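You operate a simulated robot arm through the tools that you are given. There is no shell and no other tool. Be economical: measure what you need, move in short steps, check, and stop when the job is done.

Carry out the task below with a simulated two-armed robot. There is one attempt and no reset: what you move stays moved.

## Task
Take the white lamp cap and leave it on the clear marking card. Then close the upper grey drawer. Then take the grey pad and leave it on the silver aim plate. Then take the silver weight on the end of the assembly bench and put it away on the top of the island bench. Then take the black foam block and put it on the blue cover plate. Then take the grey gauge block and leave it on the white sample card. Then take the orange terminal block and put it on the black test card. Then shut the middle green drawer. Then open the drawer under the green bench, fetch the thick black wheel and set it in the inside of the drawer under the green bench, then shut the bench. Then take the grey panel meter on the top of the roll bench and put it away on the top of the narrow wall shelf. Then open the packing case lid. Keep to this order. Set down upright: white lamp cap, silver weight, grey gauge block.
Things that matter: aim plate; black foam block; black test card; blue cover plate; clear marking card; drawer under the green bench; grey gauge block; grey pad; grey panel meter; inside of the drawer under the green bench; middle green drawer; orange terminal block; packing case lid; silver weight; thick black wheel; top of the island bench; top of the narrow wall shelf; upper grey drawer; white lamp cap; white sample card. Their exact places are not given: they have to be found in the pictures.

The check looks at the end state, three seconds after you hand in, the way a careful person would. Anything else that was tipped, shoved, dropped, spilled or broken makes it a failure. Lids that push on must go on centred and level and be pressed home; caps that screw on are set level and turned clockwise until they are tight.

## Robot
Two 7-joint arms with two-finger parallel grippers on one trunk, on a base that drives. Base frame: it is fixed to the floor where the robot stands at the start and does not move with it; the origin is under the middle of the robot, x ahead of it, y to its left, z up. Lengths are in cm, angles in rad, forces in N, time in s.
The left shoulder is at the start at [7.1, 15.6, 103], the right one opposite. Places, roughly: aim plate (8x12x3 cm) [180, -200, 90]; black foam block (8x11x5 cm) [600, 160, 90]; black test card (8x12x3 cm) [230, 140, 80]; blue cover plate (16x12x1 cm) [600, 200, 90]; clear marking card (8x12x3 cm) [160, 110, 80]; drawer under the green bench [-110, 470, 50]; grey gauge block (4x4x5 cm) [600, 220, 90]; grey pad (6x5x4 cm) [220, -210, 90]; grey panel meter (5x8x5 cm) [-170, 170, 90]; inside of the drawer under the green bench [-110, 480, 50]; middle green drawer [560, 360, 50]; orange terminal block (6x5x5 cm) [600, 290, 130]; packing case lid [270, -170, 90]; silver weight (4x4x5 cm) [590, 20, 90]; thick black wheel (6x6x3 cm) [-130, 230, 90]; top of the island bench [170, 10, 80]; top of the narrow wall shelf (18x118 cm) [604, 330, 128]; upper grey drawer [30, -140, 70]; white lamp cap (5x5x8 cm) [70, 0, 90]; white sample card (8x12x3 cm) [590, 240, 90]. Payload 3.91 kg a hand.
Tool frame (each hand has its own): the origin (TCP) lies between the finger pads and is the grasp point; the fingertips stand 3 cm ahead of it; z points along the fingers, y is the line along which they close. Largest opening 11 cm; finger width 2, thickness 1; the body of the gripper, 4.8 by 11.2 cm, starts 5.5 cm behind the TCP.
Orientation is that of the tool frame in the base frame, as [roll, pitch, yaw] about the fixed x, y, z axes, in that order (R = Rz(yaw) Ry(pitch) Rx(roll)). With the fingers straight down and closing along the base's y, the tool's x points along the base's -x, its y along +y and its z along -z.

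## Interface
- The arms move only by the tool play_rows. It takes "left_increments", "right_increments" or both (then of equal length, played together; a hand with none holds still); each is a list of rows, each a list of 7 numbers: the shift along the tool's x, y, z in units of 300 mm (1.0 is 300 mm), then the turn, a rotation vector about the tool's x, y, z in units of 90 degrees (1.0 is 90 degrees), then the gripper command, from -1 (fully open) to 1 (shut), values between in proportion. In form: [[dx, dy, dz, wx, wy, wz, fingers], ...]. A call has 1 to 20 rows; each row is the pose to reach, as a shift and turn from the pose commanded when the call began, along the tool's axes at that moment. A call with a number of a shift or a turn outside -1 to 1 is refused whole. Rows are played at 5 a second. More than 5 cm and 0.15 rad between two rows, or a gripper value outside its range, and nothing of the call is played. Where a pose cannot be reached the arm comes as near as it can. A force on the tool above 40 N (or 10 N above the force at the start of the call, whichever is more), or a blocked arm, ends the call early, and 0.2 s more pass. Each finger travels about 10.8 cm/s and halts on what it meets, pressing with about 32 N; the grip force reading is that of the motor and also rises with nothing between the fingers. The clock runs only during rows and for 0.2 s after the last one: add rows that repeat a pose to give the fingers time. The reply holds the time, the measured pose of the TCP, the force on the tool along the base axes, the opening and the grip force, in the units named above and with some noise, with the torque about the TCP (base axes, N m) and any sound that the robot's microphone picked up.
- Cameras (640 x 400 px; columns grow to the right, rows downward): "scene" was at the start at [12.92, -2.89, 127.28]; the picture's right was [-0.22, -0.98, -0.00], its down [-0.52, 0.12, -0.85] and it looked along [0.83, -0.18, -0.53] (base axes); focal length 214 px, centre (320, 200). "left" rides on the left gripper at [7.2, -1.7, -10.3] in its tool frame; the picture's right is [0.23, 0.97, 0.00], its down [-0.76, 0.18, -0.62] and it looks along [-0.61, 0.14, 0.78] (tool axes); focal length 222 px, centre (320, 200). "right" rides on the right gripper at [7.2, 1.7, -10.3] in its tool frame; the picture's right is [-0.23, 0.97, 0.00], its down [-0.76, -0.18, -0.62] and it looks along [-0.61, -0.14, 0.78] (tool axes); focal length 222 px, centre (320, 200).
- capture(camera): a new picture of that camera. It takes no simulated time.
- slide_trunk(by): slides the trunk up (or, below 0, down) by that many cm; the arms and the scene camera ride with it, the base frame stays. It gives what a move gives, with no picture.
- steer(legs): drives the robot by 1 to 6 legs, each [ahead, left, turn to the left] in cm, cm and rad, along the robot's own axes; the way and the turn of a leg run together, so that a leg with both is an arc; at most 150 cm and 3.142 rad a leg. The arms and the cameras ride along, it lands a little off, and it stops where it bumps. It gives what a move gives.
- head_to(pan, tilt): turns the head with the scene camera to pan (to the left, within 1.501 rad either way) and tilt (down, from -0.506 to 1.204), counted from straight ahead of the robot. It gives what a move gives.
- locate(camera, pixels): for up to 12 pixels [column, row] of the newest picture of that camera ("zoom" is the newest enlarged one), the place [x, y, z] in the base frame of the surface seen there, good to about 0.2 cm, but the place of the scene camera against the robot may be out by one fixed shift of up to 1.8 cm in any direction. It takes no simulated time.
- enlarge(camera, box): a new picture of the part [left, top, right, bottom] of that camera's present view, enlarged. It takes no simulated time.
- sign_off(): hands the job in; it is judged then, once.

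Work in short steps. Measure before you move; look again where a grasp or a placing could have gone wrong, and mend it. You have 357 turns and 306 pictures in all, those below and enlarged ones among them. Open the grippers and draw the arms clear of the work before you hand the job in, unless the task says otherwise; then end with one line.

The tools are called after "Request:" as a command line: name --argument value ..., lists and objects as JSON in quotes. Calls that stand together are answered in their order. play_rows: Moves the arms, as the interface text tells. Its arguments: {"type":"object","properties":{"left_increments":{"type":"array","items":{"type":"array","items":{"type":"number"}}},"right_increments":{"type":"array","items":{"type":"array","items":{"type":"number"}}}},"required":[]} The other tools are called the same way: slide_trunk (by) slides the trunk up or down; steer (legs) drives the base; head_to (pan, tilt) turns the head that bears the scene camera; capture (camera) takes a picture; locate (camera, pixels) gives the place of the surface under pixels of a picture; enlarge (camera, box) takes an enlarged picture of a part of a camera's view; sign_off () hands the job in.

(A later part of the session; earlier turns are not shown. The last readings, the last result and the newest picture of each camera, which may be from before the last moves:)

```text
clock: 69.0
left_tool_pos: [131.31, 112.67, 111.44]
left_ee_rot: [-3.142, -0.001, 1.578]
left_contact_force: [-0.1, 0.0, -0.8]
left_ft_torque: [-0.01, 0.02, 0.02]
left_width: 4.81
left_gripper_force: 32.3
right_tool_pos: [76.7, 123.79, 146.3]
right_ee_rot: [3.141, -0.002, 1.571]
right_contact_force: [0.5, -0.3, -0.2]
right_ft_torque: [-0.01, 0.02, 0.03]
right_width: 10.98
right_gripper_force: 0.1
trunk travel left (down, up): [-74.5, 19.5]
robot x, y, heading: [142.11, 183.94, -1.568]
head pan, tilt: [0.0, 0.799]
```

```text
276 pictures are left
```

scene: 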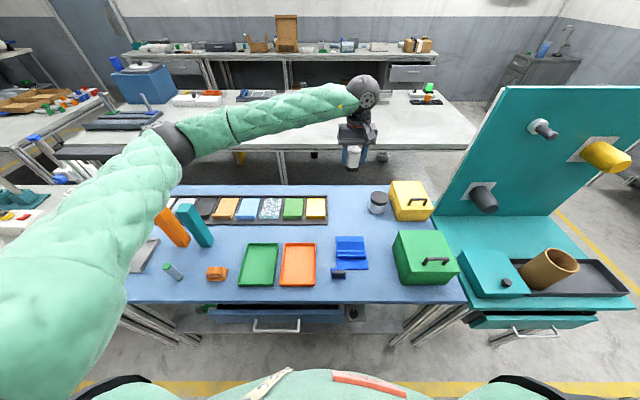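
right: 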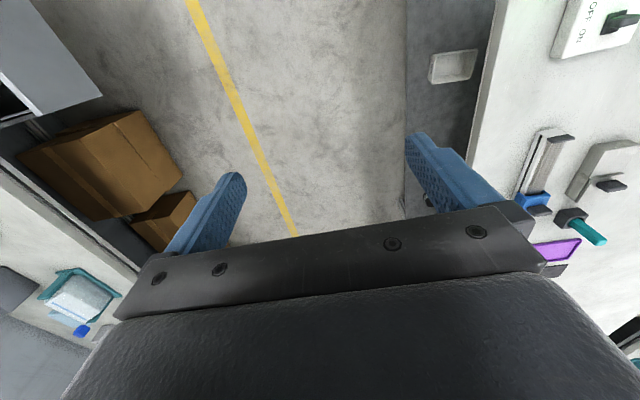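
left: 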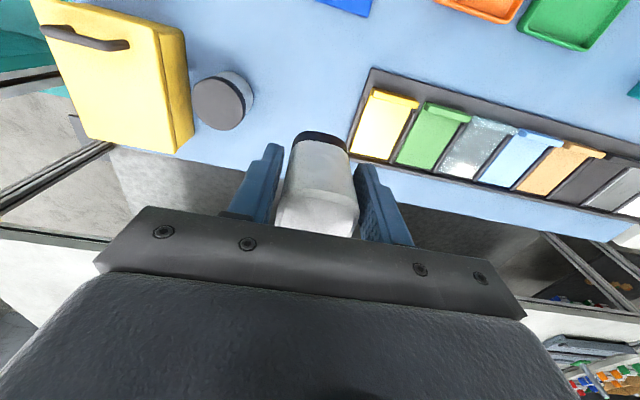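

I check elbow clearance to the towers, and the table height under the hand.

Request:
locate --camera "scene" --pixels '[[170, 145], [200, 130], [240, 125], [130, 200], [345, 195], [345, 220]]'

Request:
locate --camera "left" --pixels '[[270, 100], [310, 80], [365, 70], [220, 100], [330, 110], [250, 140]]'

```text
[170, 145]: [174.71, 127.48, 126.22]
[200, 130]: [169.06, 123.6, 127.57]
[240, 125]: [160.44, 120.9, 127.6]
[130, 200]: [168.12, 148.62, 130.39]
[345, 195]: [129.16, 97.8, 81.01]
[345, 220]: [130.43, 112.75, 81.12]
```

```text
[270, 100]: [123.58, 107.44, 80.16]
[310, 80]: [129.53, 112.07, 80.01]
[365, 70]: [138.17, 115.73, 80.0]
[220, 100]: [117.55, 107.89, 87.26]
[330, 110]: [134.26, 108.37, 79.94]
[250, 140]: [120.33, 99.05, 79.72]
```

Elbow would come close to the towers again when lowered. I reposition the robot to (111,182) turned 0.436 left so the hand stays above the same spot and the elbow comes away from the towers.

Request:
steer --legs '[[2, -31, 0], [0, 0, 0.436]]'

Request:
head_to --pan -0.1 --tilt 0.8

Request:
capture --camera "scene"

Request:
capture --camera "left"

```text
clock: 72.3
left_tool_pos: [131.69, 112.78, 111.46]
left_ee_rot: [3.141, -0.002, 2.018]
left_contact_force: [-0.2, -0.5, -0.9]
left_ft_torque: [0.04, 0.02, -0.04]
left_width: 4.79
left_gripper_force: 31.3
right_tool_pos: [77.6, 99.79, 146.44]
right_ee_rot: [-3.141, -0.002, 2.012]
right_contact_force: [0.2, 0.9, 0.2]
right_ft_torque: [-0.02, 0.0, -0.02]
right_width: 11.02
right_gripper_force: 0.0
trunk travel left (down, up): [-74.5, 19.5]
robot x, y, heading: [111.35, 182.26, -1.132]
head pan, tilt: [0.0, 0.799]
```

```text
clock: 73.0
left_tool_pos: [131.65, 112.98, 111.38]
left_ee_rot: [-3.142, -0.002, 2.018]
left_contact_force: [0.1, 0.0, -0.8]
left_ft_torque: [-0.01, 0.02, 0.02]
left_width: 4.78
left_gripper_force: 32.4
right_tool_pos: [77.64, 99.95, 146.35]
right_ee_rot: [3.14, 0.002, 2.011]
right_contact_force: [0.3, 0.0, 0.7]
right_ft_torque: [-0.03, 0.0, -0.01]
right_width: 11.0
right_gripper_force: 0.0
trunk travel left (down, up): [-74.5, 19.5]
robot x, y, heading: [111.46, 181.81, -1.134]
head pan, tilt: [-0.099, 0.799]
```

```text
275 pictures are left
```

scene: 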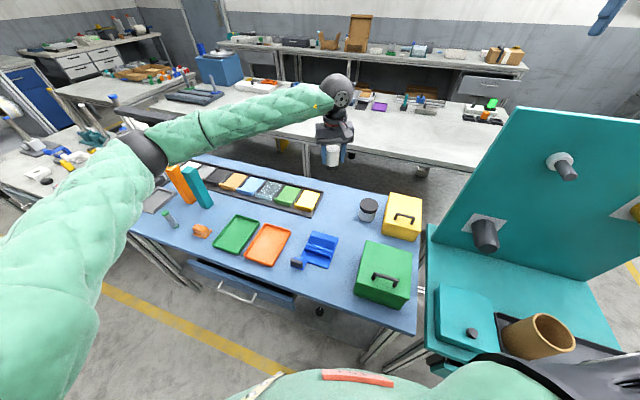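

```text
274 pictures are left
```

left: 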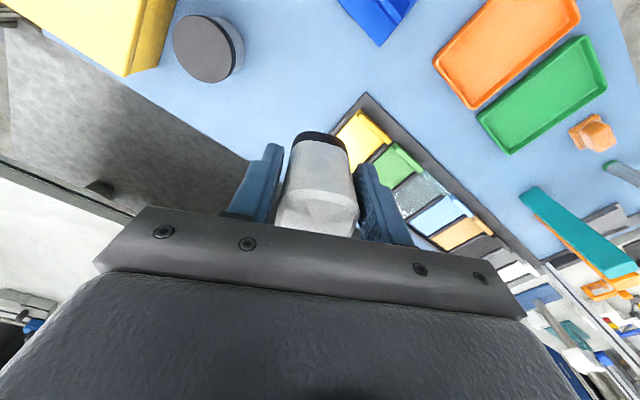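

Elbow is now well in front of the towers. I lower towards the free table spot, to z 87.

Request:
play_rows --left_increments '[[0, 0, 0.15, 0, 0, 0, 1], [0, 0, 0.3, 0, 0, 0, 1], [0, 0, 0.45, 0, 0, 0, 1], [0, 0, 0.6, 0, 0, 0, 1], [0, 0, 0.72, 0, 0, 0, 1], [0, 0, 0.81, 0, 0, 0, 1], [0, 0, 0.81, 0, 0, 0, 1]]'

Request:
capture --camera "scene"

Request:
capture --camera "left"

```text
clock: 74.6
left_tool_pos: [131.75, 112.87, 87.24]
left_ee_rot: [3.139, -0.001, 2.018]
left_contact_force: [-0.2, -0.5, -1.3]
left_ft_torque: [0.0, 0.0, -0.01]
left_width: 4.8
left_gripper_force: 32.1
right_tool_pos: [77.74, 99.85, 146.38]
right_ee_rot: [-3.141, 0.0, 2.011]
right_contact_force: [0.5, 0.0, 0.4]
right_ft_torque: [0.02, 0.0, -0.02]
right_width: 10.98
right_gripper_force: 0.0
trunk travel left (down, up): [-74.5, 19.5]
robot x, y, heading: [111.58, 182.07, -1.133]
head pan, tilt: [-0.099, 0.799]
```

```text
273 pictures are left
```

scene: 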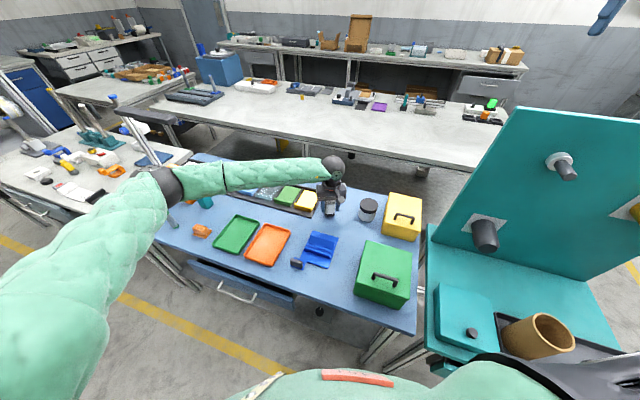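

```text
272 pictures are left
```

left: 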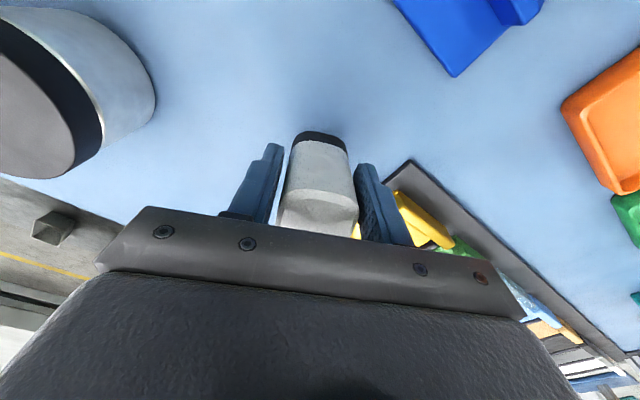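

Nothing was touched. I lower in small steps until contact.

Request:
play_rows --left_increments '[[0, 0, 0.017, 0, 0, 0, 1], [0, 0, 0.034, 0, 0, 0, 1], [0, 0, 0.045, 0, 0, 0, 1], [0, 0, 0.052, 0, 0, 0, 1], [0, 0, 0.06, 0, 0, 0, 1]]'

```text
clock: 75.8
left_tool_pos: [131.71, 112.94, 85.41]
left_ee_rot: [3.141, -0.004, 2.017]
left_contact_force: [0.1, 0.0, -1.0]
left_ft_torque: [0.0, 0.0, -0.01]
left_width: 4.81
left_gripper_force: 32.1
right_tool_pos: [77.5, 99.87, 146.4]
right_ee_rot: [-3.141, 0.0, 2.011]
right_contact_force: [0.0, -0.3, -0.1]
right_ft_torque: [0.03, 0.0, 0.06]
right_width: 10.98
right_gripper_force: 0.0
trunk travel left (down, up): [-74.5, 19.5]
robot x, y, heading: [111.02, 181.83, -1.132]
head pan, tilt: [-0.099, 0.799]
```

No contact yet; I go on down gently.

Request:
play_rows --left_increments '[[0, 0, 0.01, 0, 0, 0, 1], [0, 0, 0.02, 0, 0, 0, 1], [0, 0, 0.03, 0, 0, 0, 1], [0, 0, 0.04, 0, 0, 0, 1], [0, 0, 0.04, 0, 0, 0, 1]]'

Request:
enlarge --camera "scene" --box '[270, 140, 390, 230]'

```text
clock: 77.0
left_tool_pos: [131.65, 113.0, 84.28]
left_ee_rot: [-3.139, -0.001, 2.018]
left_contact_force: [-0.1, -2.8, 28.3]
left_ft_torque: [-0.31, -0.03, 0.14]
left_width: 4.81
left_gripper_force: 32.2
right_tool_pos: [77.43, 100.12, 146.26]
right_ee_rot: [-3.141, 0.001, 2.011]
right_contact_force: [-0.4, -0.6, 0.5]
right_ft_torque: [-0.02, 0.01, 0.0]
right_width: 11.03
right_gripper_force: 0.0
trunk travel left (down, up): [-74.5, 19.5]
robot x, y, heading: [110.94, 181.75, -1.129]
head pan, tilt: [-0.099, 0.799]
```

```text
4.44 times, centred on (330, 185) of scene
```

zoom: 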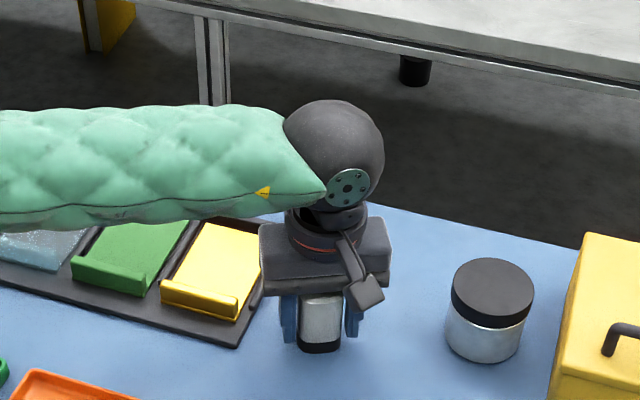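

Contact at z 84.3, cap is standing. I release and rise.

Request:
play_rows --left_increments '[[0, 0, -0.01, 0, 0, 0, 1], [0, 0, -0.01, 0, 0, 0, -0.4], [0, 0, -0.01, 0, 0, 0, -0.4], [0, 0, -0.01, 0, 0, 0, -0.4], [0, 0, -0.15, 0, 0, 0, -0.4], [0, 0, -0.3, 0, 0, 0, -0.4], [0, 0, -0.45, 0, 0, 0, -0.4], [0, 0, -0.6, 0, 0, 0, -0.4], [0, 0, -0.75, 0, 0, 0, -0.4], [0, 0, -0.9, 0, 0, 0, -0.4], [0, 0, -0.98, 0, 0, 0, -0.4], [0, 0, -0.98, 0, 0, 0, -0.4]]'

Request:
capture --camera "left"

```text
clock: 79.6
left_tool_pos: [131.69, 112.88, 113.34]
left_ee_rot: [-3.141, -0.002, 2.019]
left_contact_force: [-0.3, 0.4, -0.3]
left_ft_torque: [-0.03, 0.01, 0.01]
left_width: 7.71
left_gripper_force: 0.0
right_tool_pos: [77.59, 99.94, 146.25]
right_ee_rot: [3.141, -0.001, 2.011]
right_contact_force: [0.5, 0.0, -0.3]
right_ft_torque: [0.0, 0.0, 0.02]
right_width: 11.01
right_gripper_force: 0.0
trunk travel left (down, up): [-74.5, 19.5]
robot x, y, heading: [110.92, 181.99, -1.129]
head pan, tilt: [-0.099, 0.799]
```

```text
270 pictures are left
```

left: 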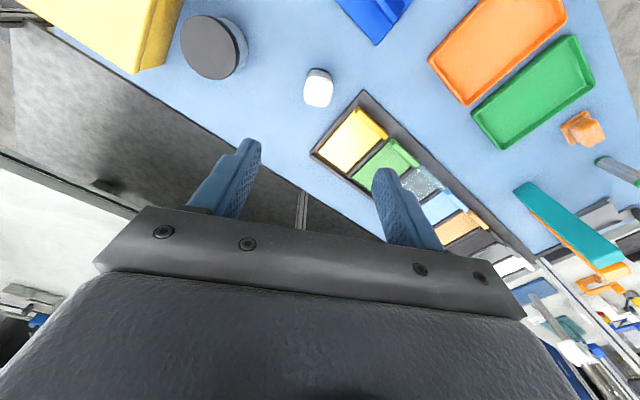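

The cap stands at (318,88) on the table. I raise the left hand, park it to the left, then drive so the right hand can do the regrasp.

Request:
play_rows --left_increments '[[0, 0, -0.15, 0, 0, 0, -0.4], [0, 0, -0.3, 0, 0, 0, -0.4], [0, 0, -0.45, 0, 0, 0, -0.4], [0, 0, -0.6, 0, 0, 0, -0.4], [0.05, 0.15, -0.6, 0, 0, 0, -0.4], [0.1, 0.3, -0.6, 0, 0, 0, -0.4], [0.15, 0.45, -0.6, 0, 0, 0, -0.4], [0.2, 0.6, -0.6, 0, 0, 0, -0.4], [0.25, 0.75, -0.6, 0, 0, 0, -0.4], [0.3, 0.9, -0.6, 0, 0, 0, -0.4], [0.3, 1.0, -0.6, 0, 0, 0, -0.4]]'

Request:
play_rows --left_increments '[[0, 0.15, 0, 0, 0, 0, -0.4], [0, 0.3, 0, 0, 0, 0, -0.4], [0, 0.45, 0, 0, 0, 0, -0.4], [0, 0.6, 0, 0, 0, 0, -0.4], [0, 0.75, 0, 0, 0, 0, -0.4], [0, 0.8, 0, 0, 0, 0, -0.4]]'

Request:
steer --legs '[[0, 0, -0.44], [0, 51, 0]]'

Request:
head_to --pan -0.1 --tilt 0.8

Request:
capture --camera "scene"

```text
clock: 82.0
left_tool_pos: [154.95, 134.02, 131.49]
left_ee_rot: [-3.14, -0.002, 2.015]
left_contact_force: [0.2, -0.3, -0.1]
left_ft_torque: [-0.04, -0.02, 0.0]
left_width: 7.69
left_gripper_force: 0.0
right_tool_pos: [77.62, 99.92, 146.37]
right_ee_rot: [-3.141, 0.0, 2.01]
right_contact_force: [0.5, 0.4, 0.3]
right_ft_torque: [-0.01, 0.03, -0.02]
right_width: 11.0
right_gripper_force: 0.0
trunk travel left (down, up): [-74.5, 19.5]
robot x, y, heading: [111.11, 182.05, -1.127]
head pan, tilt: [-0.099, 0.799]
```

```text
clock: 83.4
left_tool_pos: [176.37, 144.19, 131.41]
left_ee_rot: [-3.14, -0.002, 2.017]
left_contact_force: [0.4, 0.0, 1.3]
left_ft_torque: [0.03, 0.0, -0.02]
left_width: 7.69
left_gripper_force: 0.1
right_tool_pos: [77.58, 99.94, 146.35]
right_ee_rot: [-3.141, 0.0, 2.012]
right_contact_force: [-0.4, 0.5, -0.2]
right_ft_torque: [0.01, -0.02, -0.01]
right_width: 11.02
right_gripper_force: 0.0
trunk travel left (down, up): [-74.5, 19.5]
robot x, y, heading: [111.15, 181.88, -1.131]
head pan, tilt: [-0.099, 0.799]
```

```text
clock: 87.7
left_tool_pos: [205.58, 120.03, 131.52]
left_ee_rot: [3.141, -0.001, 1.577]
left_contact_force: [-0.4, 1.1, 0.3]
left_ft_torque: [-0.03, 0.03, 0.01]
left_width: 7.72
left_gripper_force: 0.0
right_tool_pos: [97.24, 121.83, 146.33]
right_ee_rot: [-3.141, -0.001, 1.57]
right_contact_force: [-0.3, 0.6, 0.5]
right_ft_torque: [0.03, 0.01, -0.02]
right_width: 11.01
right_gripper_force: 0.0
trunk travel left (down, up): [-74.5, 19.5]
robot x, y, heading: [162.71, 181.77, -1.569]
head pan, tilt: [-0.099, 0.799]
```

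```text
clock: 88.3
left_tool_pos: [205.61, 120.02, 131.6]
left_ee_rot: [3.141, -0.003, 1.578]
left_contact_force: [-1.1, 0.9, 0.4]
left_ft_torque: [0.02, -0.01, -0.02]
left_width: 7.68
left_gripper_force: 0.1
right_tool_pos: [97.28, 121.85, 146.4]
right_ee_rot: [3.14, 0.0, 1.57]
right_contact_force: [-0.7, 0.3, -0.3]
right_ft_torque: [-0.01, 0.0, -0.05]
right_width: 11.01
right_gripper_force: 0.0
trunk travel left (down, up): [-74.5, 19.5]
robot x, y, heading: [162.5, 181.67, -1.57]
head pan, tilt: [-0.099, 0.799]
```

```text
269 pictures are left
```

scene: 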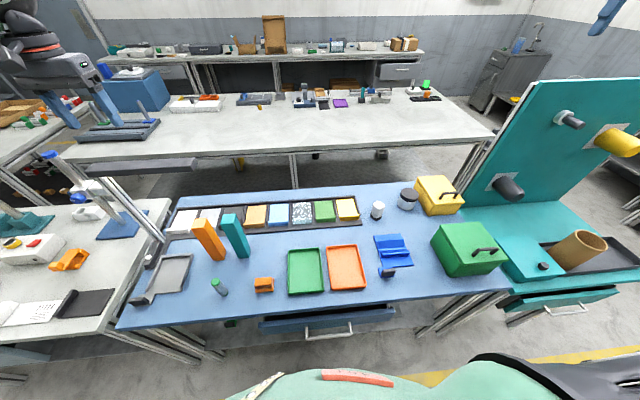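

The cap is at (378,210). I bring the right hand over it.

Request:
play_rows --right_increments '[[-0.05, 0.14, 0, 0, 0, 0, -1], [-0.1, 0.28, 0, 0, 0, 0, -1], [-0.15, 0.42, 0, 0, 0, 0, -1], [-0.2, 0.56, 0, 0, 0, 0, -1], [-0.25, 0.7, 0, 0, 0, 0, -1], [-0.29, 0.84, 0, 0, 0, 0, -1], [-0.293, 0.98, 0, 0, 0, 0, -1]]'

Request:
play_rows --right_increments '[[0, 0.1, 0.1, 0, 0, 0, -0.8], [0, 0.167, 0.22, 0, 0, 0, -0.6], [0, 0.167, 0.37, 0, 0, 0, -0.5], [0, 0.167, 0.52, 0, 0, 0, -0.5], [0, 0.167, 0.67, 0, 0, 0, -0.5], [0, 0.167, 0.82, 0, 0, 0, -0.5], [0, 0.167, 0.96, 0, 0, 0, -0.5], [0, 0.167, 0.96, 0, 0, 0, -0.5]]'

Request:
capture --camera "right"

Request:
capture --camera "scene"

```text
clock: 89.9
left_tool_pos: [205.87, 120.04, 131.49]
left_ee_rot: [-3.139, -0.002, 1.578]
left_contact_force: [-0.1, 0.1, 0.2]
left_ft_torque: [-0.02, 0.02, 0.01]
left_width: 7.7
left_gripper_force: 0.0
right_tool_pos: [126.91, 112.98, 146.37]
right_ee_rot: [-3.139, 0.0, 1.571]
right_contact_force: [-0.6, 0.0, 0.5]
right_ft_torque: [-0.01, 0.01, 0.02]
right_width: 11.02
right_gripper_force: 0.0
trunk travel left (down, up): [-74.5, 19.5]
robot x, y, heading: [162.77, 181.61, -1.569]
head pan, tilt: [-0.099, 0.799]
```

```text
clock: 91.7
left_tool_pos: [205.67, 120.15, 131.67]
left_ee_rot: [3.141, -0.002, 1.577]
left_contact_force: [-1.0, -0.3, -0.9]
left_ft_torque: [0.01, 0.01, -0.03]
left_width: 7.71
left_gripper_force: 0.1
right_tool_pos: [131.86, 113.15, 117.64]
right_ee_rot: [-3.14, 0.0, 1.571]
right_contact_force: [0.1, 0.2, 0.0]
right_ft_torque: [-0.02, 0.02, 0.02]
right_width: 8.24
right_gripper_force: 0.1
trunk travel left (down, up): [-74.5, 19.5]
robot x, y, heading: [162.47, 181.94, -1.568]
head pan, tilt: [-0.099, 0.799]
```

```text
268 pictures are left
```

right: 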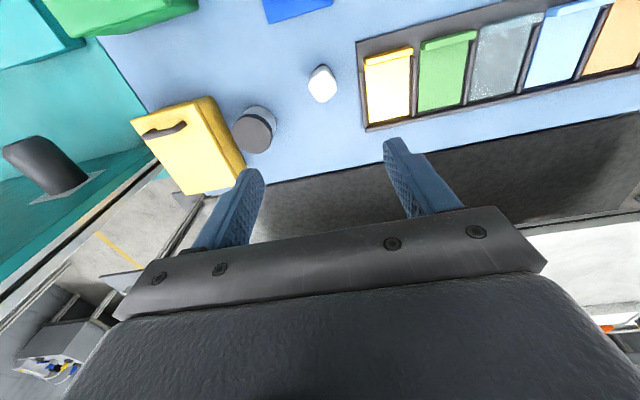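

```text
267 pictures are left
```

scene: 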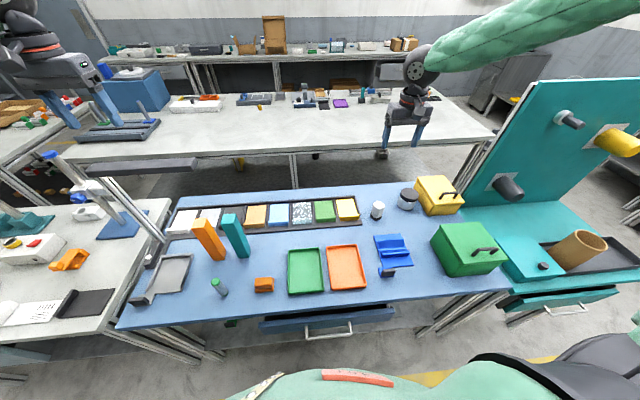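

The right forearm heads over the board side. I check forearm and board/box heights.

Request:
locate --camera "scene" --pixels '[[450, 65], [500, 55], [560, 35], [620, 15], [485, 252], [440, 195], [545, 85], [570, 115], [510, 185], [620, 140]]'

```text
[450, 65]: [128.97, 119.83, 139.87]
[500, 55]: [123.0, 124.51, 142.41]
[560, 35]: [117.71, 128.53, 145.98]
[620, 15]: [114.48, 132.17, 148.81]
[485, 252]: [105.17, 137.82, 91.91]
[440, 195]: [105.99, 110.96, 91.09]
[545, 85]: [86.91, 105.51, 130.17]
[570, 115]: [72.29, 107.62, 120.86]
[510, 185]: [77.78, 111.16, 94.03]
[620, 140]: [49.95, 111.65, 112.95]
```

The right elbow is high (z about 149), so it is clear. I locate the cap in the right picture.

Request:
locate --camera "right" --pixels '[[323, 90], [316, 88], [330, 88], [321, 74], [323, 98], [255, 130]]'

```text
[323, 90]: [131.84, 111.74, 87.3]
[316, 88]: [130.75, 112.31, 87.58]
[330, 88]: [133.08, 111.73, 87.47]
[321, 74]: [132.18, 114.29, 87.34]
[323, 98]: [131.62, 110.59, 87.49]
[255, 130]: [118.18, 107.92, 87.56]
```

Cap centre is about (131.9,112.9). I lower the right hand to z 84.8 and grip.

Request:
play_rows --right_increments '[[0, 0, 0.15, 0, 0, 0, -0.5], [0, 0, 0.3, 0, 0, 0, -0.5], [0, 0, 0.45, 0, 0, 0, -0.5], [0, 0, 0.6, 0, 0, 0, -0.5], [0, 0, 0.75, 0, 0, 0, -0.5], [0, 0, 0.75, 0, 0, 0, -0.5]]'

Request:
play_rows --right_increments '[[0, -0.005, 0.12, 0, 0, 0, -0.5], [0, -0.005, 0.24, 0, 0, 0, -0.5], [0, -0.005, 0.345, 0, 0, 0, -0.5], [0, -0.005, 0.345, 0, 0, 0, 1], [0, -0.005, 0.345, 0, 0, 0, 1], [0, -0.005, 0.345, 0, 0, 0, 1], [0, -0.005, 0.345, 0, 0, 0, 1]]'

Request:
capture --camera "right"

```text
clock: 93.1
left_tool_pos: [205.51, 120.09, 131.41]
left_ee_rot: [3.141, -0.002, 1.578]
left_contact_force: [0.1, 0.5, -0.2]
left_ft_torque: [-0.01, 0.02, -0.03]
left_width: 7.71
left_gripper_force: 0.1
right_tool_pos: [131.82, 113.2, 95.08]
right_ee_rot: [-3.141, -0.001, 1.57]
right_contact_force: [0.6, 0.1, -0.2]
right_ft_torque: [-0.02, 0.0, -0.03]
right_width: 8.25
right_gripper_force: 0.0
trunk travel left (down, up): [-74.5, 19.5]
robot x, y, heading: [162.53, 181.85, -1.57]
head pan, tilt: [-0.099, 0.799]
```

```text
clock: 94.7
left_tool_pos: [205.58, 120.05, 131.53]
left_ee_rot: [-3.141, -0.002, 1.578]
left_contact_force: [-0.1, -0.3, 0.1]
left_ft_torque: [-0.04, -0.02, 0.0]
left_width: 7.71
left_gripper_force: 0.0
right_tool_pos: [131.51, 113.01, 84.83]
right_ee_rot: [3.141, 0.001, 1.568]
right_contact_force: [0.3, 0.6, 0.1]
right_ft_torque: [-0.01, 0.02, 0.0]
right_width: 4.78
right_gripper_force: 32.2
trunk travel left (down, up): [-74.5, 19.5]
robot x, y, heading: [162.36, 181.72, -1.566]
head pan, tilt: [-0.099, 0.799]
```

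```text
266 pictures are left
```

right: 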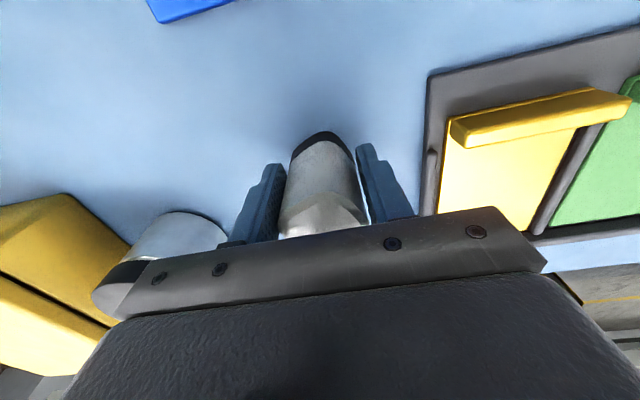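

Held. I lift and carry it over the clear card at (163.3,107).

Request:
play_rows --right_increments '[[0, 0, -0.1, 0, 0, 0, 1], [0, 0, -0.25, 0, 0, 0, 1], [0, 0, -0.4, 0, 0, 0, 1], [0, 0, -0.5, 0, 0, 0, 1], [0, 0.15, -0.5, 0, 0, 0, 1], [-0.05, 0.3, -0.5, 0, 0, 0, 1], [-0.1, 0.45, -0.5, 0, 0, 0, 1], [-0.15, 0.6, -0.5, 0, 0, 0, 1], [-0.2, 0.75, -0.5, 0, 0, 0, 1], [-0.2, 0.9, -0.5, 0, 0, 0, 1], [-0.2, 1.0, -0.5, 0, 0, 0, 1], [-0.2, 1.0, -0.5, 0, 0, 0, 1]]'

Request:
capture --camera "right"

Request:
capture --camera "scene"

```text
clock: 97.3
left_tool_pos: [205.66, 119.94, 131.55]
left_ee_rot: [-3.14, -0.001, 1.576]
left_contact_force: [0.7, -0.6, 0.5]
left_ft_torque: [0.02, 0.03, -0.01]
left_width: 7.71
left_gripper_force: 0.0
right_tool_pos: [151.33, 111.36, 104.9]
right_ee_rot: [-3.141, -0.001, 1.571]
right_contact_force: [-0.1, 0.5, -0.4]
right_ft_torque: [-0.02, 0.02, -0.03]
right_width: 4.79
right_gripper_force: 32.4
right hand out of reach, approached as far as the arm can: row 8, 9, 10, 11, 12
trunk travel left (down, up): [-74.5, 19.5]
robot x, y, heading: [162.28, 181.53, -1.569]
head pan, tilt: [-0.099, 0.799]
```

```text
265 pictures are left
```

right: 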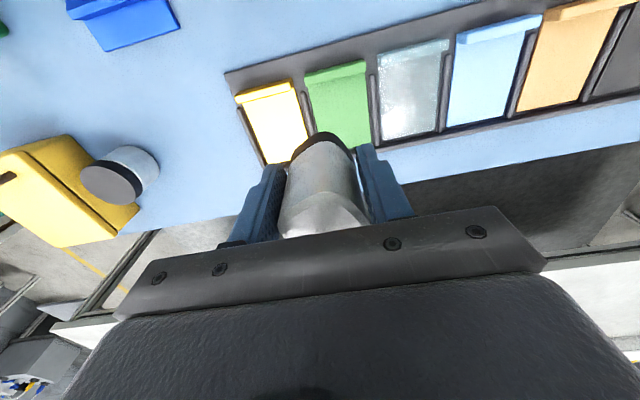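

```text
264 pictures are left
```

scene: 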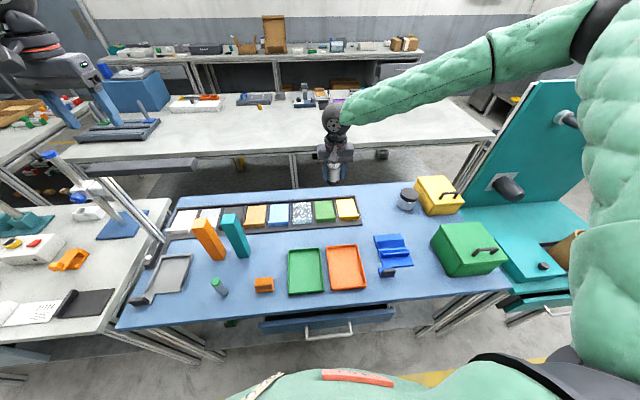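

Reach limit hit; I shift the left hand 12 cm inwards so it keeps its place, and drive the robot 12 cm left and 4 cm ahead.

Request:
play_rows --left_increments '[[0.1, -0.1, 0, 0, 0, 0, -0.4], [0.15, -0.2, 0, 0, 0, 0, -0.4], [0.15, -0.3, 0, 0, 0, 0, -0.4], [0.15, -0.4, 0, 0, 0, 0, -0.4]]'

Request:
steer --legs '[[4.3, 12, 0]]'

Request:
capture --camera "right"

```text
clock: 98.3
left_tool_pos: [193.57, 124.27, 131.65]
left_ee_rot: [3.141, -0.001, 1.58]
left_contact_force: [0.9, 0.1, -1.0]
left_ft_torque: [0.01, -0.03, 0.01]
left_width: 7.69
left_gripper_force: 0.0
right_tool_pos: [151.29, 111.44, 104.91]
right_ee_rot: [3.139, 0.001, 1.571]
right_contact_force: [0.6, -1.3, -0.9]
right_ft_torque: [-0.02, -0.01, -0.02]
right_width: 4.81
right_gripper_force: 31.9
trunk travel left (down, up): [-74.5, 19.5]
robot x, y, heading: [162.47, 181.76, -1.571]
head pan, tilt: [-0.099, 0.799]
```

```text
clock: 99.6
left_tool_pos: [205.78, 120.15, 131.63]
left_ee_rot: [-3.142, 0.0, 1.579]
left_contact_force: [-0.6, -0.3, -0.5]
left_ft_torque: [-0.01, 0.01, 0.02]
left_width: 7.72
left_gripper_force: 0.1
right_tool_pos: [163.46, 107.18, 104.89]
right_ee_rot: [3.141, -0.001, 1.573]
right_contact_force: [0.8, -0.6, -1.3]
right_ft_torque: [0.03, -0.01, 0.0]
right_width: 4.8
right_gripper_force: 32.2
trunk travel left (down, up): [-74.5, 19.5]
robot x, y, heading: [174.6, 177.95, -1.568]
head pan, tilt: [-0.099, 0.799]
```

```text
263 pictures are left
```

right: 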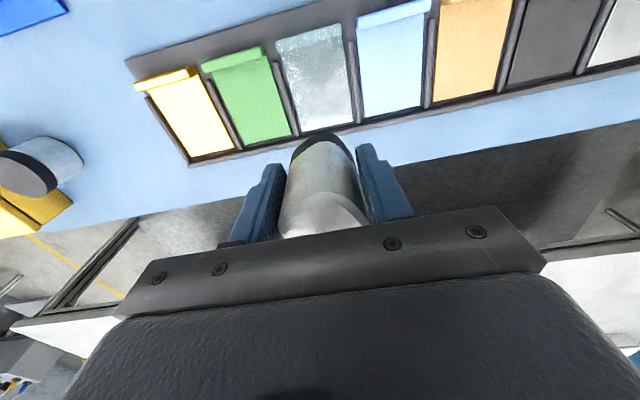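

I verify the card's outline from this picture before lowering.

Request:
locate --camera "right" --pixels '[[285, 55], [343, 35], [302, 125], [350, 115], [320, 90]]'

Request:
play_rows --right_increments '[[0, 0, 0.15, 0, 0, 0, 1], [0, 0, 0.3, 0, 0, 0, 1], [0, 0, 0.45, 0, 0, 0, 1], [0, 0, 0.56, 0, 0, 0, 1], [0, 0, 0.58, 0, 0, 0, 1], [0, 0, 0.58, 0, 0, 0, 1]]'

Request:
capture --camera "right"

```text
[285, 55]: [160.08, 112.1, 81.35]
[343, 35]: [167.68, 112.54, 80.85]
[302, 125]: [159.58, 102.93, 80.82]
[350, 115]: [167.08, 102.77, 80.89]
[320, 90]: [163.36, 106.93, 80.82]
```

```text
clock: 101.0
left_tool_pos: [205.77, 120.06, 131.48]
left_ee_rot: [3.141, -0.002, 1.58]
left_contact_force: [0.0, -0.4, -0.8]
left_ft_torque: [0.0, 0.03, 0.02]
left_width: 7.68
left_gripper_force: 0.1
right_tool_pos: [156.95, 110.25, 94.23]
right_ee_rot: [3.14, 0.0, 1.572]
right_contact_force: [0.2, -0.5, -0.9]
right_ft_torque: [0.01, 0.03, 0.0]
right_width: 4.81
right_gripper_force: 31.9
right hand out of reach, approached as far as the arm can: row 1, 2, 3, 4, 5, 6
trunk travel left (down, up): [-74.5, 19.5]
robot x, y, heading: [174.56, 177.25, -1.567]
head pan, tilt: [-0.099, 0.799]
```

```text
262 pictures are left
```

right: 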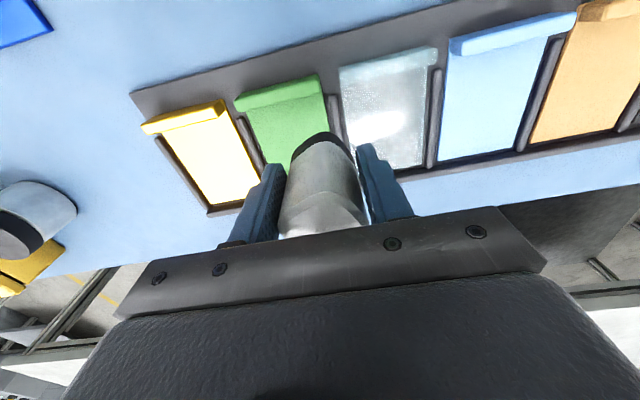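

Card confirmed (159.8–167.4, 102.8–112). Reach is limited on this inner side, so I raise, shift the left hand in, and drive the robot 16 cm further left.

Request:
play_rows --right_increments '[[0, 0, -0.12, 0, 0, 0, 1], [0, 0, -0.25, 0, 0, 0, 1], [0, 0, -0.37, 0, 0, 0, 1], [0, 0, -0.37, 0, 0, 0, 1]]' --left_increments '[[0, -0.13, 0, 0, 0, 0, -0.4], [0, -0.26, 0, 0, 0, 0, -0.4], [0, -0.39, 0, 0, 0, 0, -0.4], [0, -0.52, 0, 0, 0, 0, -0.4]]'

Request:
steer --legs '[[0, 16, 0]]'

```text
clock: 102.0
left_tool_pos: [189.88, 119.9, 131.32]
left_ee_rot: [3.14, -0.003, 1.581]
left_contact_force: [-0.3, -0.4, -0.3]
left_ft_torque: [0.01, -0.05, 0.04]
left_width: 7.69
left_gripper_force: 0.0
right_tool_pos: [156.97, 110.04, 105.44]
right_ee_rot: [3.138, -0.002, 1.574]
right_contact_force: [-0.6, -0.2, -1.3]
right_ft_torque: [0.03, -0.01, 0.01]
right_width: 4.82
right_gripper_force: 32.1
trunk travel left (down, up): [-74.5, 19.5]
robot x, y, heading: [175.12, 177.44, -1.57]
head pan, tilt: [-0.099, 0.799]
```

```text
clock: 103.4
left_tool_pos: [206.48, 120.04, 131.54]
left_ee_rot: [-3.142, -0.002, 1.58]
left_contact_force: [-0.1, -0.4, 0.8]
left_ft_torque: [-0.03, 0.02, -0.01]
left_width: 7.7
left_gripper_force: 0.0
right_tool_pos: [173.46, 110.19, 105.38]
right_ee_rot: [3.139, -0.002, 1.574]
right_contact_force: [0.3, 0.2, -0.6]
right_ft_torque: [-0.03, -0.01, -0.01]
right_width: 4.8
right_gripper_force: 31.7
trunk travel left (down, up): [-74.5, 19.5]
robot x, y, heading: [190.93, 177.44, -1.567]
head pan, tilt: [-0.099, 0.799]
```

Now I move to (163.5,107.2) and go down to z 87.

Request:
play_rows --right_increments '[[-0.05, -0.15, 0, 0, 0, 0, 1], [-0.1, -0.3, 0, 0, 0, 0, 1], [-0.1, -0.332, 0, 0, 0, 0, 1], [-0.1, -0.332, 0.15, 0, 0, 0, 1], [-0.1, -0.332, 0.3, 0, 0, 0, 1], [-0.1, -0.332, 0.45, 0, 0, 0, 1], [-0.1, -0.332, 0.56, 0, 0, 0, 1], [-0.1, -0.332, 0.6, 0, 0, 0, 1], [-0.1, -0.332, 0.6, 0, 0, 0, 1]]'

Request:
capture --camera "right"

```text
clock: 105.4
left_tool_pos: [206.37, 120.12, 131.62]
left_ee_rot: [3.14, -0.002, 1.58]
left_contact_force: [-0.7, 1.0, 0.1]
left_ft_torque: [0.01, 0.03, 0.0]
left_width: 7.69
left_gripper_force: 0.2
right_tool_pos: [163.38, 107.11, 87.39]
right_ee_rot: [3.141, 0.0, 1.571]
right_contact_force: [-0.1, -0.6, -0.8]
right_ft_torque: [-0.01, 0.02, 0.0]
right_width: 4.75
right_gripper_force: 31.5
trunk travel left (down, up): [-74.5, 19.5]
robot x, y, heading: [191.08, 177.87, -1.567]
head pan, tilt: [-0.099, 0.799]
```

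```text
261 pictures are left
```

right: 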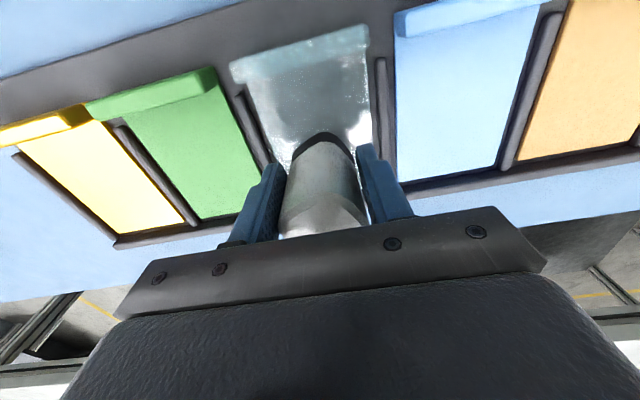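

Position is good. I lower until contact.

Request:
play_rows --right_increments '[[0, 0, 0.02, 0, 0, 0, 1], [0, 0, 0.04, 0, 0, 0, 1], [0, 0, 0.05, 0, 0, 0, 1], [0, 0, 0.06, 0, 0, 0, 1], [0, 0, 0.066, 0, 0, 0, 1]]'

```text
clock: 106.6
left_tool_pos: [206.49, 120.04, 131.46]
left_ee_rot: [3.14, -0.002, 1.579]
left_contact_force: [-0.5, 0.3, 0.7]
left_ft_torque: [0.0, -0.02, 0.0]
left_width: 7.7
left_gripper_force: 0.1
right_tool_pos: [162.62, 107.8, 86.86]
right_ee_rot: [3.139, 0.0, 1.573]
right_contact_force: [-0.4, 0.3, -0.5]
right_ft_torque: [-0.01, -0.02, 0.03]
right_width: 4.79
right_gripper_force: 32.2
right hand out of reach, approached as far as the arm can: row 1, 2, 3, 4, 5
trunk travel left (down, up): [-74.5, 19.5]
robot x, y, heading: [191.02, 177.54, -1.569]
head pan, tilt: [-0.099, 0.799]
```

Out of reach downward. I raise the hand a bit, lower the trunk 10 cm, then finish.

Request:
play_rows --right_increments '[[0, 0, -0.15, 0, 0, 0, 1], [-0.02, 0.025, -0.3, 0, 0, 0, 1], [-0.02, 0.025, -0.4, 0, 0, 0, 1], [-0.02, 0.025, -0.4, 0, 0, 0, 1]]'

Request:
slide_trunk --by -10

```text
clock: 107.6
left_tool_pos: [206.55, 120.0, 131.49]
left_ee_rot: [3.142, -0.002, 1.579]
left_contact_force: [1.0, -0.5, 0.1]
left_ft_torque: [0.0, 0.03, 0.0]
left_width: 7.68
left_gripper_force: 0.1
right_tool_pos: [163.42, 107.13, 99.03]
right_ee_rot: [3.14, -0.002, 1.572]
right_contact_force: [-0.7, -0.5, -1.0]
right_ft_torque: [0.04, 0.01, -0.02]
right_width: 4.8
right_gripper_force: 32.1
trunk travel left (down, up): [-74.5, 19.5]
robot x, y, heading: [191.12, 177.73, -1.565]
head pan, tilt: [-0.099, 0.799]
```

```text
clock: 108.9
left_tool_pos: [206.57, 120.13, 121.62]
left_ee_rot: [3.141, -0.002, 1.579]
left_contact_force: [0.0, 0.3, -0.7]
left_ft_torque: [-0.01, 0.01, -0.01]
left_width: 7.67
left_gripper_force: 0.0
right_tool_pos: [163.58, 107.24, 89.01]
right_ee_rot: [3.14, 0.0, 1.572]
right_contact_force: [-0.7, 1.0, 0.5]
right_ft_torque: [-0.02, 0.02, 0.0]
right_width: 4.79
right_gripper_force: 32.0
trunk travel left (down, up): [-64.5, 29.5]
robot x, y, heading: [191.32, 177.46, -1.567]
head pan, tilt: [-0.099, 0.799]
```

Now the last 3.4 cm, slowly to contact.

Request:
play_rows --right_increments '[[0, 0, 0.06, 0, 0, 0, 1], [0, 0, 0.09, 0, 0, 0, 1], [0, 0, 0.1, 0, 0, 0, 1], [0, 0, 0.108, 0, 0, 0, 1], [0, 0, 0.114, 0, 0, 0, 1], [0, 0, 0.118, 0, 0, 0, 1]]'

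```text
clock: 110.3
left_tool_pos: [206.48, 120.16, 121.69]
left_ee_rot: [-3.141, -0.001, 1.58]
left_contact_force: [0.0, -0.5, -0.2]
left_ft_torque: [-0.02, 0.01, 0.0]
left_width: 7.7
left_gripper_force: 0.0
right_tool_pos: [163.64, 107.29, 85.56]
right_ee_rot: [3.139, 0.002, 1.574]
right_contact_force: [-5.5, -1.3, 29.9]
right_ft_torque: [-0.31, 0.31, -0.07]
right_width: 4.78
right_gripper_force: 32.6
trunk travel left (down, up): [-64.5, 29.5]
robot x, y, heading: [190.9, 177.69, -1.567]
head pan, tilt: [-0.099, 0.799]
```

Contact. I release with a narrow opening and rise.

Request:
play_rows --right_increments '[[0, 0, -0.008, 0, 0, 0, 1], [0, 0, -0.008, 0, 0, 0, -0.3], [0, 0, -0.008, 0, 0, 0, -0.3], [0, 0, -0.008, 0, 0, 0, -0.3], [0, 0, -0.1, 0, 0, 0, -0.3], [0, 0, -0.25, 0, 0, 0, -0.3], [0, 0, -0.4, 0, 0, 0, -0.3], [0, 0, -0.55, 0, 0, 0, -0.3], [0, 0, -0.7, 0, 0, 0, -0.3], [0, 0, -0.8, 0, 0, 0, -0.3]]'

Request:
capture --camera "right"

Request:
capture --camera "scene"

```text
clock: 112.5
left_tool_pos: [206.62, 120.06, 121.61]
left_ee_rot: [-3.141, 0.0, 1.58]
left_contact_force: [0.9, 0.5, -0.2]
left_ft_torque: [-0.01, -0.01, 0.0]
left_width: 7.68
left_gripper_force: 0.1
right_tool_pos: [163.52, 107.26, 109.46]
right_ee_rot: [3.139, 0.0, 1.574]
right_contact_force: [-0.8, 1.2, 0.5]
right_ft_torque: [-0.03, -0.02, 0.0]
right_width: 7.17
right_gripper_force: 0.1
trunk travel left (down, up): [-64.5, 29.5]
robot x, y, heading: [191.08, 177.63, -1.568]
head pan, tilt: [-0.099, 0.799]
```

```text
260 pictures are left
```

right: 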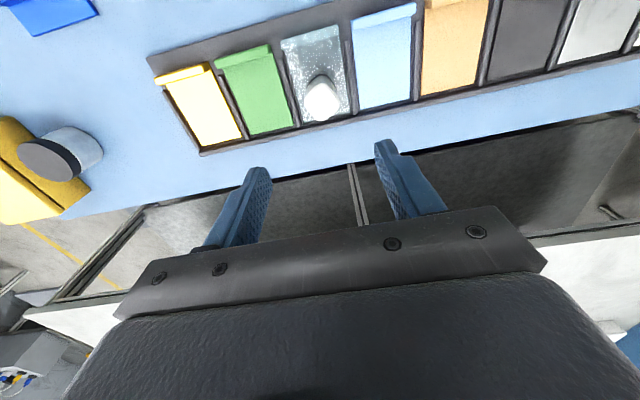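

```text
259 pictures are left
```

scene: 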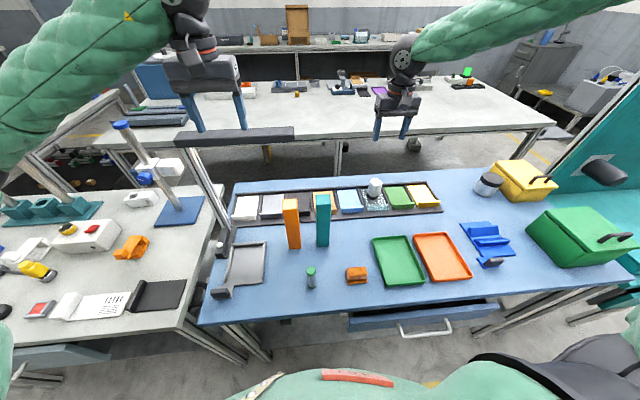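

The cap stands on the clear card. Next is the upper grey drawer; I raise the trunk and drive back round the cart to the near end of the room.

Request:
slide_trunk --by 25

Request:
steer --legs '[[-8, 0, 0], [0, 0, -1.57], [110, -5, 0], [109, 0, 0], [0, 0, 1.57], [95, 0, 0]]'

```text
clock: 115.1
left_tool_pos: [206.48, 119.92, 146.48]
left_ee_rot: [-3.14, -0.002, 1.579]
left_contact_force: [0.1, 0.1, -0.5]
left_ft_torque: [0.02, -0.01, 0.01]
left_width: 7.7
left_gripper_force: 0.1
right_tool_pos: [163.46, 107.17, 134.42]
right_ee_rot: [3.139, -0.001, 1.571]
right_contact_force: [-1.2, -0.4, -0.3]
right_ft_torque: [-0.02, 0.0, 0.03]
right_width: 7.18
right_gripper_force: 0.0
trunk travel left (down, up): [-89.5, 4.5]
robot x, y, heading: [190.93, 177.19, -1.566]
head pan, tilt: [-0.099, 0.799]
```

```text
clock: 138.8
left_tool_pos: [-14.02, 37.72, 146.52]
left_ee_rot: [-3.141, -0.004, 1.57]
left_contact_force: [0.5, -0.4, -0.1]
left_ft_torque: [0.03, 0.02, 0.03]
left_width: 7.67
left_gripper_force: 0.1
right_tool_pos: [-57.05, 25.31, 134.32]
right_ee_rot: [3.139, 0.0, 1.563]
right_contact_force: [0.2, 0.0, -0.3]
right_ft_torque: [-0.01, 0.03, -0.02]
right_width: 7.14
right_gripper_force: 0.1
trunk travel left (down, up): [-89.5, 4.5]
robot x, y, heading: [-28.86, 95.12, -1.576]
head pan, tilt: [-0.099, 0.799]
```

Continuing to about (-28,-50) and looking towards the drawer.

Request:
steer --legs '[[95, 0, 0], [40, 0, 0]]'

Request:
head_to --pan 0.5 --tilt 0.7

Request:
capture --camera "scene"

```text
clock: 145.8
left_tool_pos: [-14.76, -96.51, 146.71]
left_ee_rot: [3.141, -0.002, 1.569]
left_contact_force: [0.4, -0.3, 0.3]
left_ft_torque: [-0.02, 0.0, -0.01]
left_width: 7.73
left_gripper_force: 0.1
right_tool_pos: [-57.81, -109.13, 134.44]
right_ee_rot: [3.141, 0.001, 1.564]
right_contact_force: [0.3, 0.5, 0.0]
right_ft_torque: [0.01, 0.0, 0.03]
right_width: 7.18
right_gripper_force: 0.1
trunk travel left (down, up): [-89.5, 4.5]
robot x, y, heading: [-29.74, -39.02, -1.574]
head pan, tilt: [-0.099, 0.799]
```

```text
clock: 146.8
left_tool_pos: [-14.61, -96.66, 146.59]
left_ee_rot: [-3.141, -0.002, 1.57]
left_contact_force: [0.0, -0.3, -0.2]
left_ft_torque: [-0.03, 0.01, -0.02]
left_width: 7.71
left_gripper_force: 0.1
right_tool_pos: [-57.89, -109.24, 134.37]
right_ee_rot: [3.14, -0.001, 1.565]
right_contact_force: [1.1, 0.3, -0.8]
right_ft_torque: [0.02, 0.02, -0.01]
right_width: 7.14
right_gripper_force: 0.0
trunk travel left (down, up): [-89.5, 4.5]
robot x, y, heading: [-29.81, -39.1, -1.575]
head pan, tilt: [0.499, 0.7]
```

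```text
258 pictures are left
```

scene: 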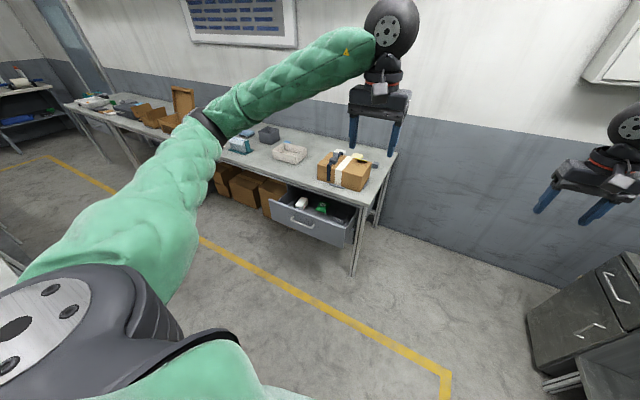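

The open drawer shows at (310,220). I enlarge and locate its front and the bench edge.

Request:
enlarge --camera "scene" --box '[200, 130, 420, 290]'

Request:
locate --camera "scene" --pixels '[[272, 203], [347, 230], [340, 245], [275, 217], [300, 222], [330, 205], [365, 200], [270, 175], [390, 155], [354, 270], [345, 175]]'

```text
2.50 times, centred on (310, 210) of scene
```

zoom: 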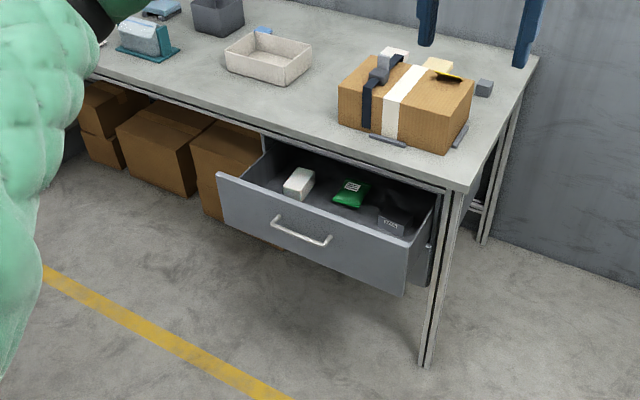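

```text
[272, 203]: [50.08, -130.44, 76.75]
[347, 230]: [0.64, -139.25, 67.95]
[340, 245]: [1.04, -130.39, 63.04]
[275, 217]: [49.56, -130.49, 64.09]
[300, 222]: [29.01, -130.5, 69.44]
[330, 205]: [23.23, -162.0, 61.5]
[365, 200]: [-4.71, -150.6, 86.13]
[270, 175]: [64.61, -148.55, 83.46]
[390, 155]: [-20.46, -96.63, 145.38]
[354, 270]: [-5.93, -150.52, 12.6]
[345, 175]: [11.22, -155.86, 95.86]
```

Drawer front is at y -130.5, x 1..50, z 62–76; bench edge about y -150.5. I drive to about (42,-72) facing it.

Request:
steer --legs '[[33, 0, 0.004], [0, 72, 0]]'

Request:
head_to --pan 0 --tilt 0.9

Request:
capture --camera "scene"

```text
clock: 152.5
left_tool_pos: [56.91, -129.7, 146.53]
left_ee_rot: [3.14, -0.002, 1.58]
left_contact_force: [0.0, 0.0, 0.1]
left_ft_torque: [0.0, 0.03, 0.02]
left_width: 7.68
left_gripper_force: 0.1
right_tool_pos: [13.9, -142.52, 134.46]
right_ee_rot: [3.141, -0.001, 1.572]
right_contact_force: [-0.1, 1.3, 0.0]
right_ft_torque: [0.0, 0.03, 0.01]
right_width: 7.12
right_gripper_force: 0.1
trunk travel left (down, up): [-89.5, 4.5]
robot x, y, heading: [41.56, -72.64, -1.572]
head pan, tilt: [0.499, 0.7]
```

```text
clock: 153.5
left_tool_pos: [56.97, -129.73, 146.46]
left_ee_rot: [-3.141, -0.002, 1.58]
left_contact_force: [0.4, -0.5, 0.2]
left_ft_torque: [-0.01, -0.01, 0.02]
left_width: 7.7
left_gripper_force: 0.0
right_tool_pos: [14.01, -142.57, 134.51]
right_ee_rot: [3.139, -0.001, 1.572]
right_contact_force: [-0.6, 0.1, -0.4]
right_ft_torque: [0.0, 0.02, 0.0]
right_width: 7.13
right_gripper_force: 0.1
trunk travel left (down, up): [-89.5, 4.5]
robot x, y, heading: [41.56, -72.48, -1.573]
head pan, tilt: [0.0, 0.901]
```

```text
256 pictures are left
```

scene: 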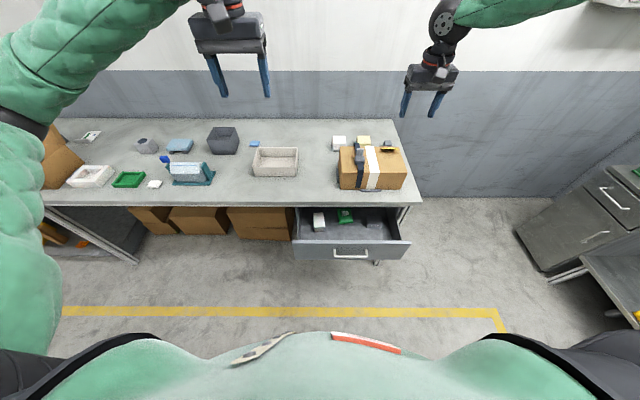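

I pull the right hand back, close it and tilt it to point horizontally at the drawer.

Request:
play_rows --right_increments '[[0.08, 0.03, 0, 0, -0.09, 0, 0.5], [0.17, 0.06, 0, 0, -0.18, 0, 1], [0.26, 0.09, 0, 0, -0.27, 0, 1], [0.35, 0.12, 0, 0, -0.36, 0, 1], [0.44, 0.15, 0, 0, -0.45, 0, 1], [0.53, 0.18, 0, 0, -0.54, 0, 1], [0.62, 0.21, 0, 0, -0.63, 0, 1], [0.7, 0.25, 0, 0, -0.72, 0, 1], [0.75, 0.29, 0, 0, -0.81, 0, 1], [0.8, 0.33, 0, 0, -0.9, 0, 1], [0.83, 0.37, 0, 0, -0.98, 0, 1], [0.83, 0.37, 0, 0, -1, 0, 1], [0.83, 0.37, 0, 0, -1, 0, 1]]'

Request:
slide_trunk --by -45

Request:
capture --camera "scene"

```text
clock: 156.3
left_tool_pos: [56.97, -129.72, 146.38]
left_ee_rot: [-3.141, 0.0, 1.579]
left_contact_force: [0.5, -0.6, -0.1]
left_ft_torque: [0.01, -0.03, 0.0]
left_width: 7.67
left_gripper_force: 0.2
right_tool_pos: [25.28, -133.88, 129.28]
right_ee_rot: [1.441, 1.569, -0.126]
right_contact_force: [-0.3, 0.7, 1.1]
right_ft_torque: [0.0, -0.02, 0.0]
right_width: 0.0
right_gripper_force: 31.7
right hand out of reach, approached as far as the arm can: row 5, 6, 7, 8, 9, 10, 11, 12, 13
trunk travel left (down, up): [-89.5, 4.5]
robot x, y, heading: [41.63, -72.37, -1.576]
head pan, tilt: [0.0, 0.901]
```

```text
refused: -45 is not a number from -40 to 40
```

```text
255 pictures are left
```

scene: 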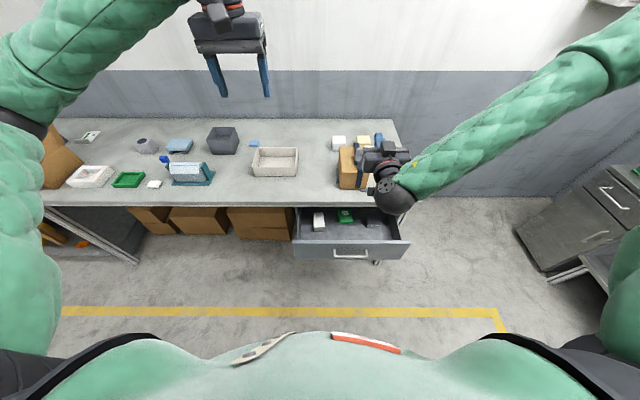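

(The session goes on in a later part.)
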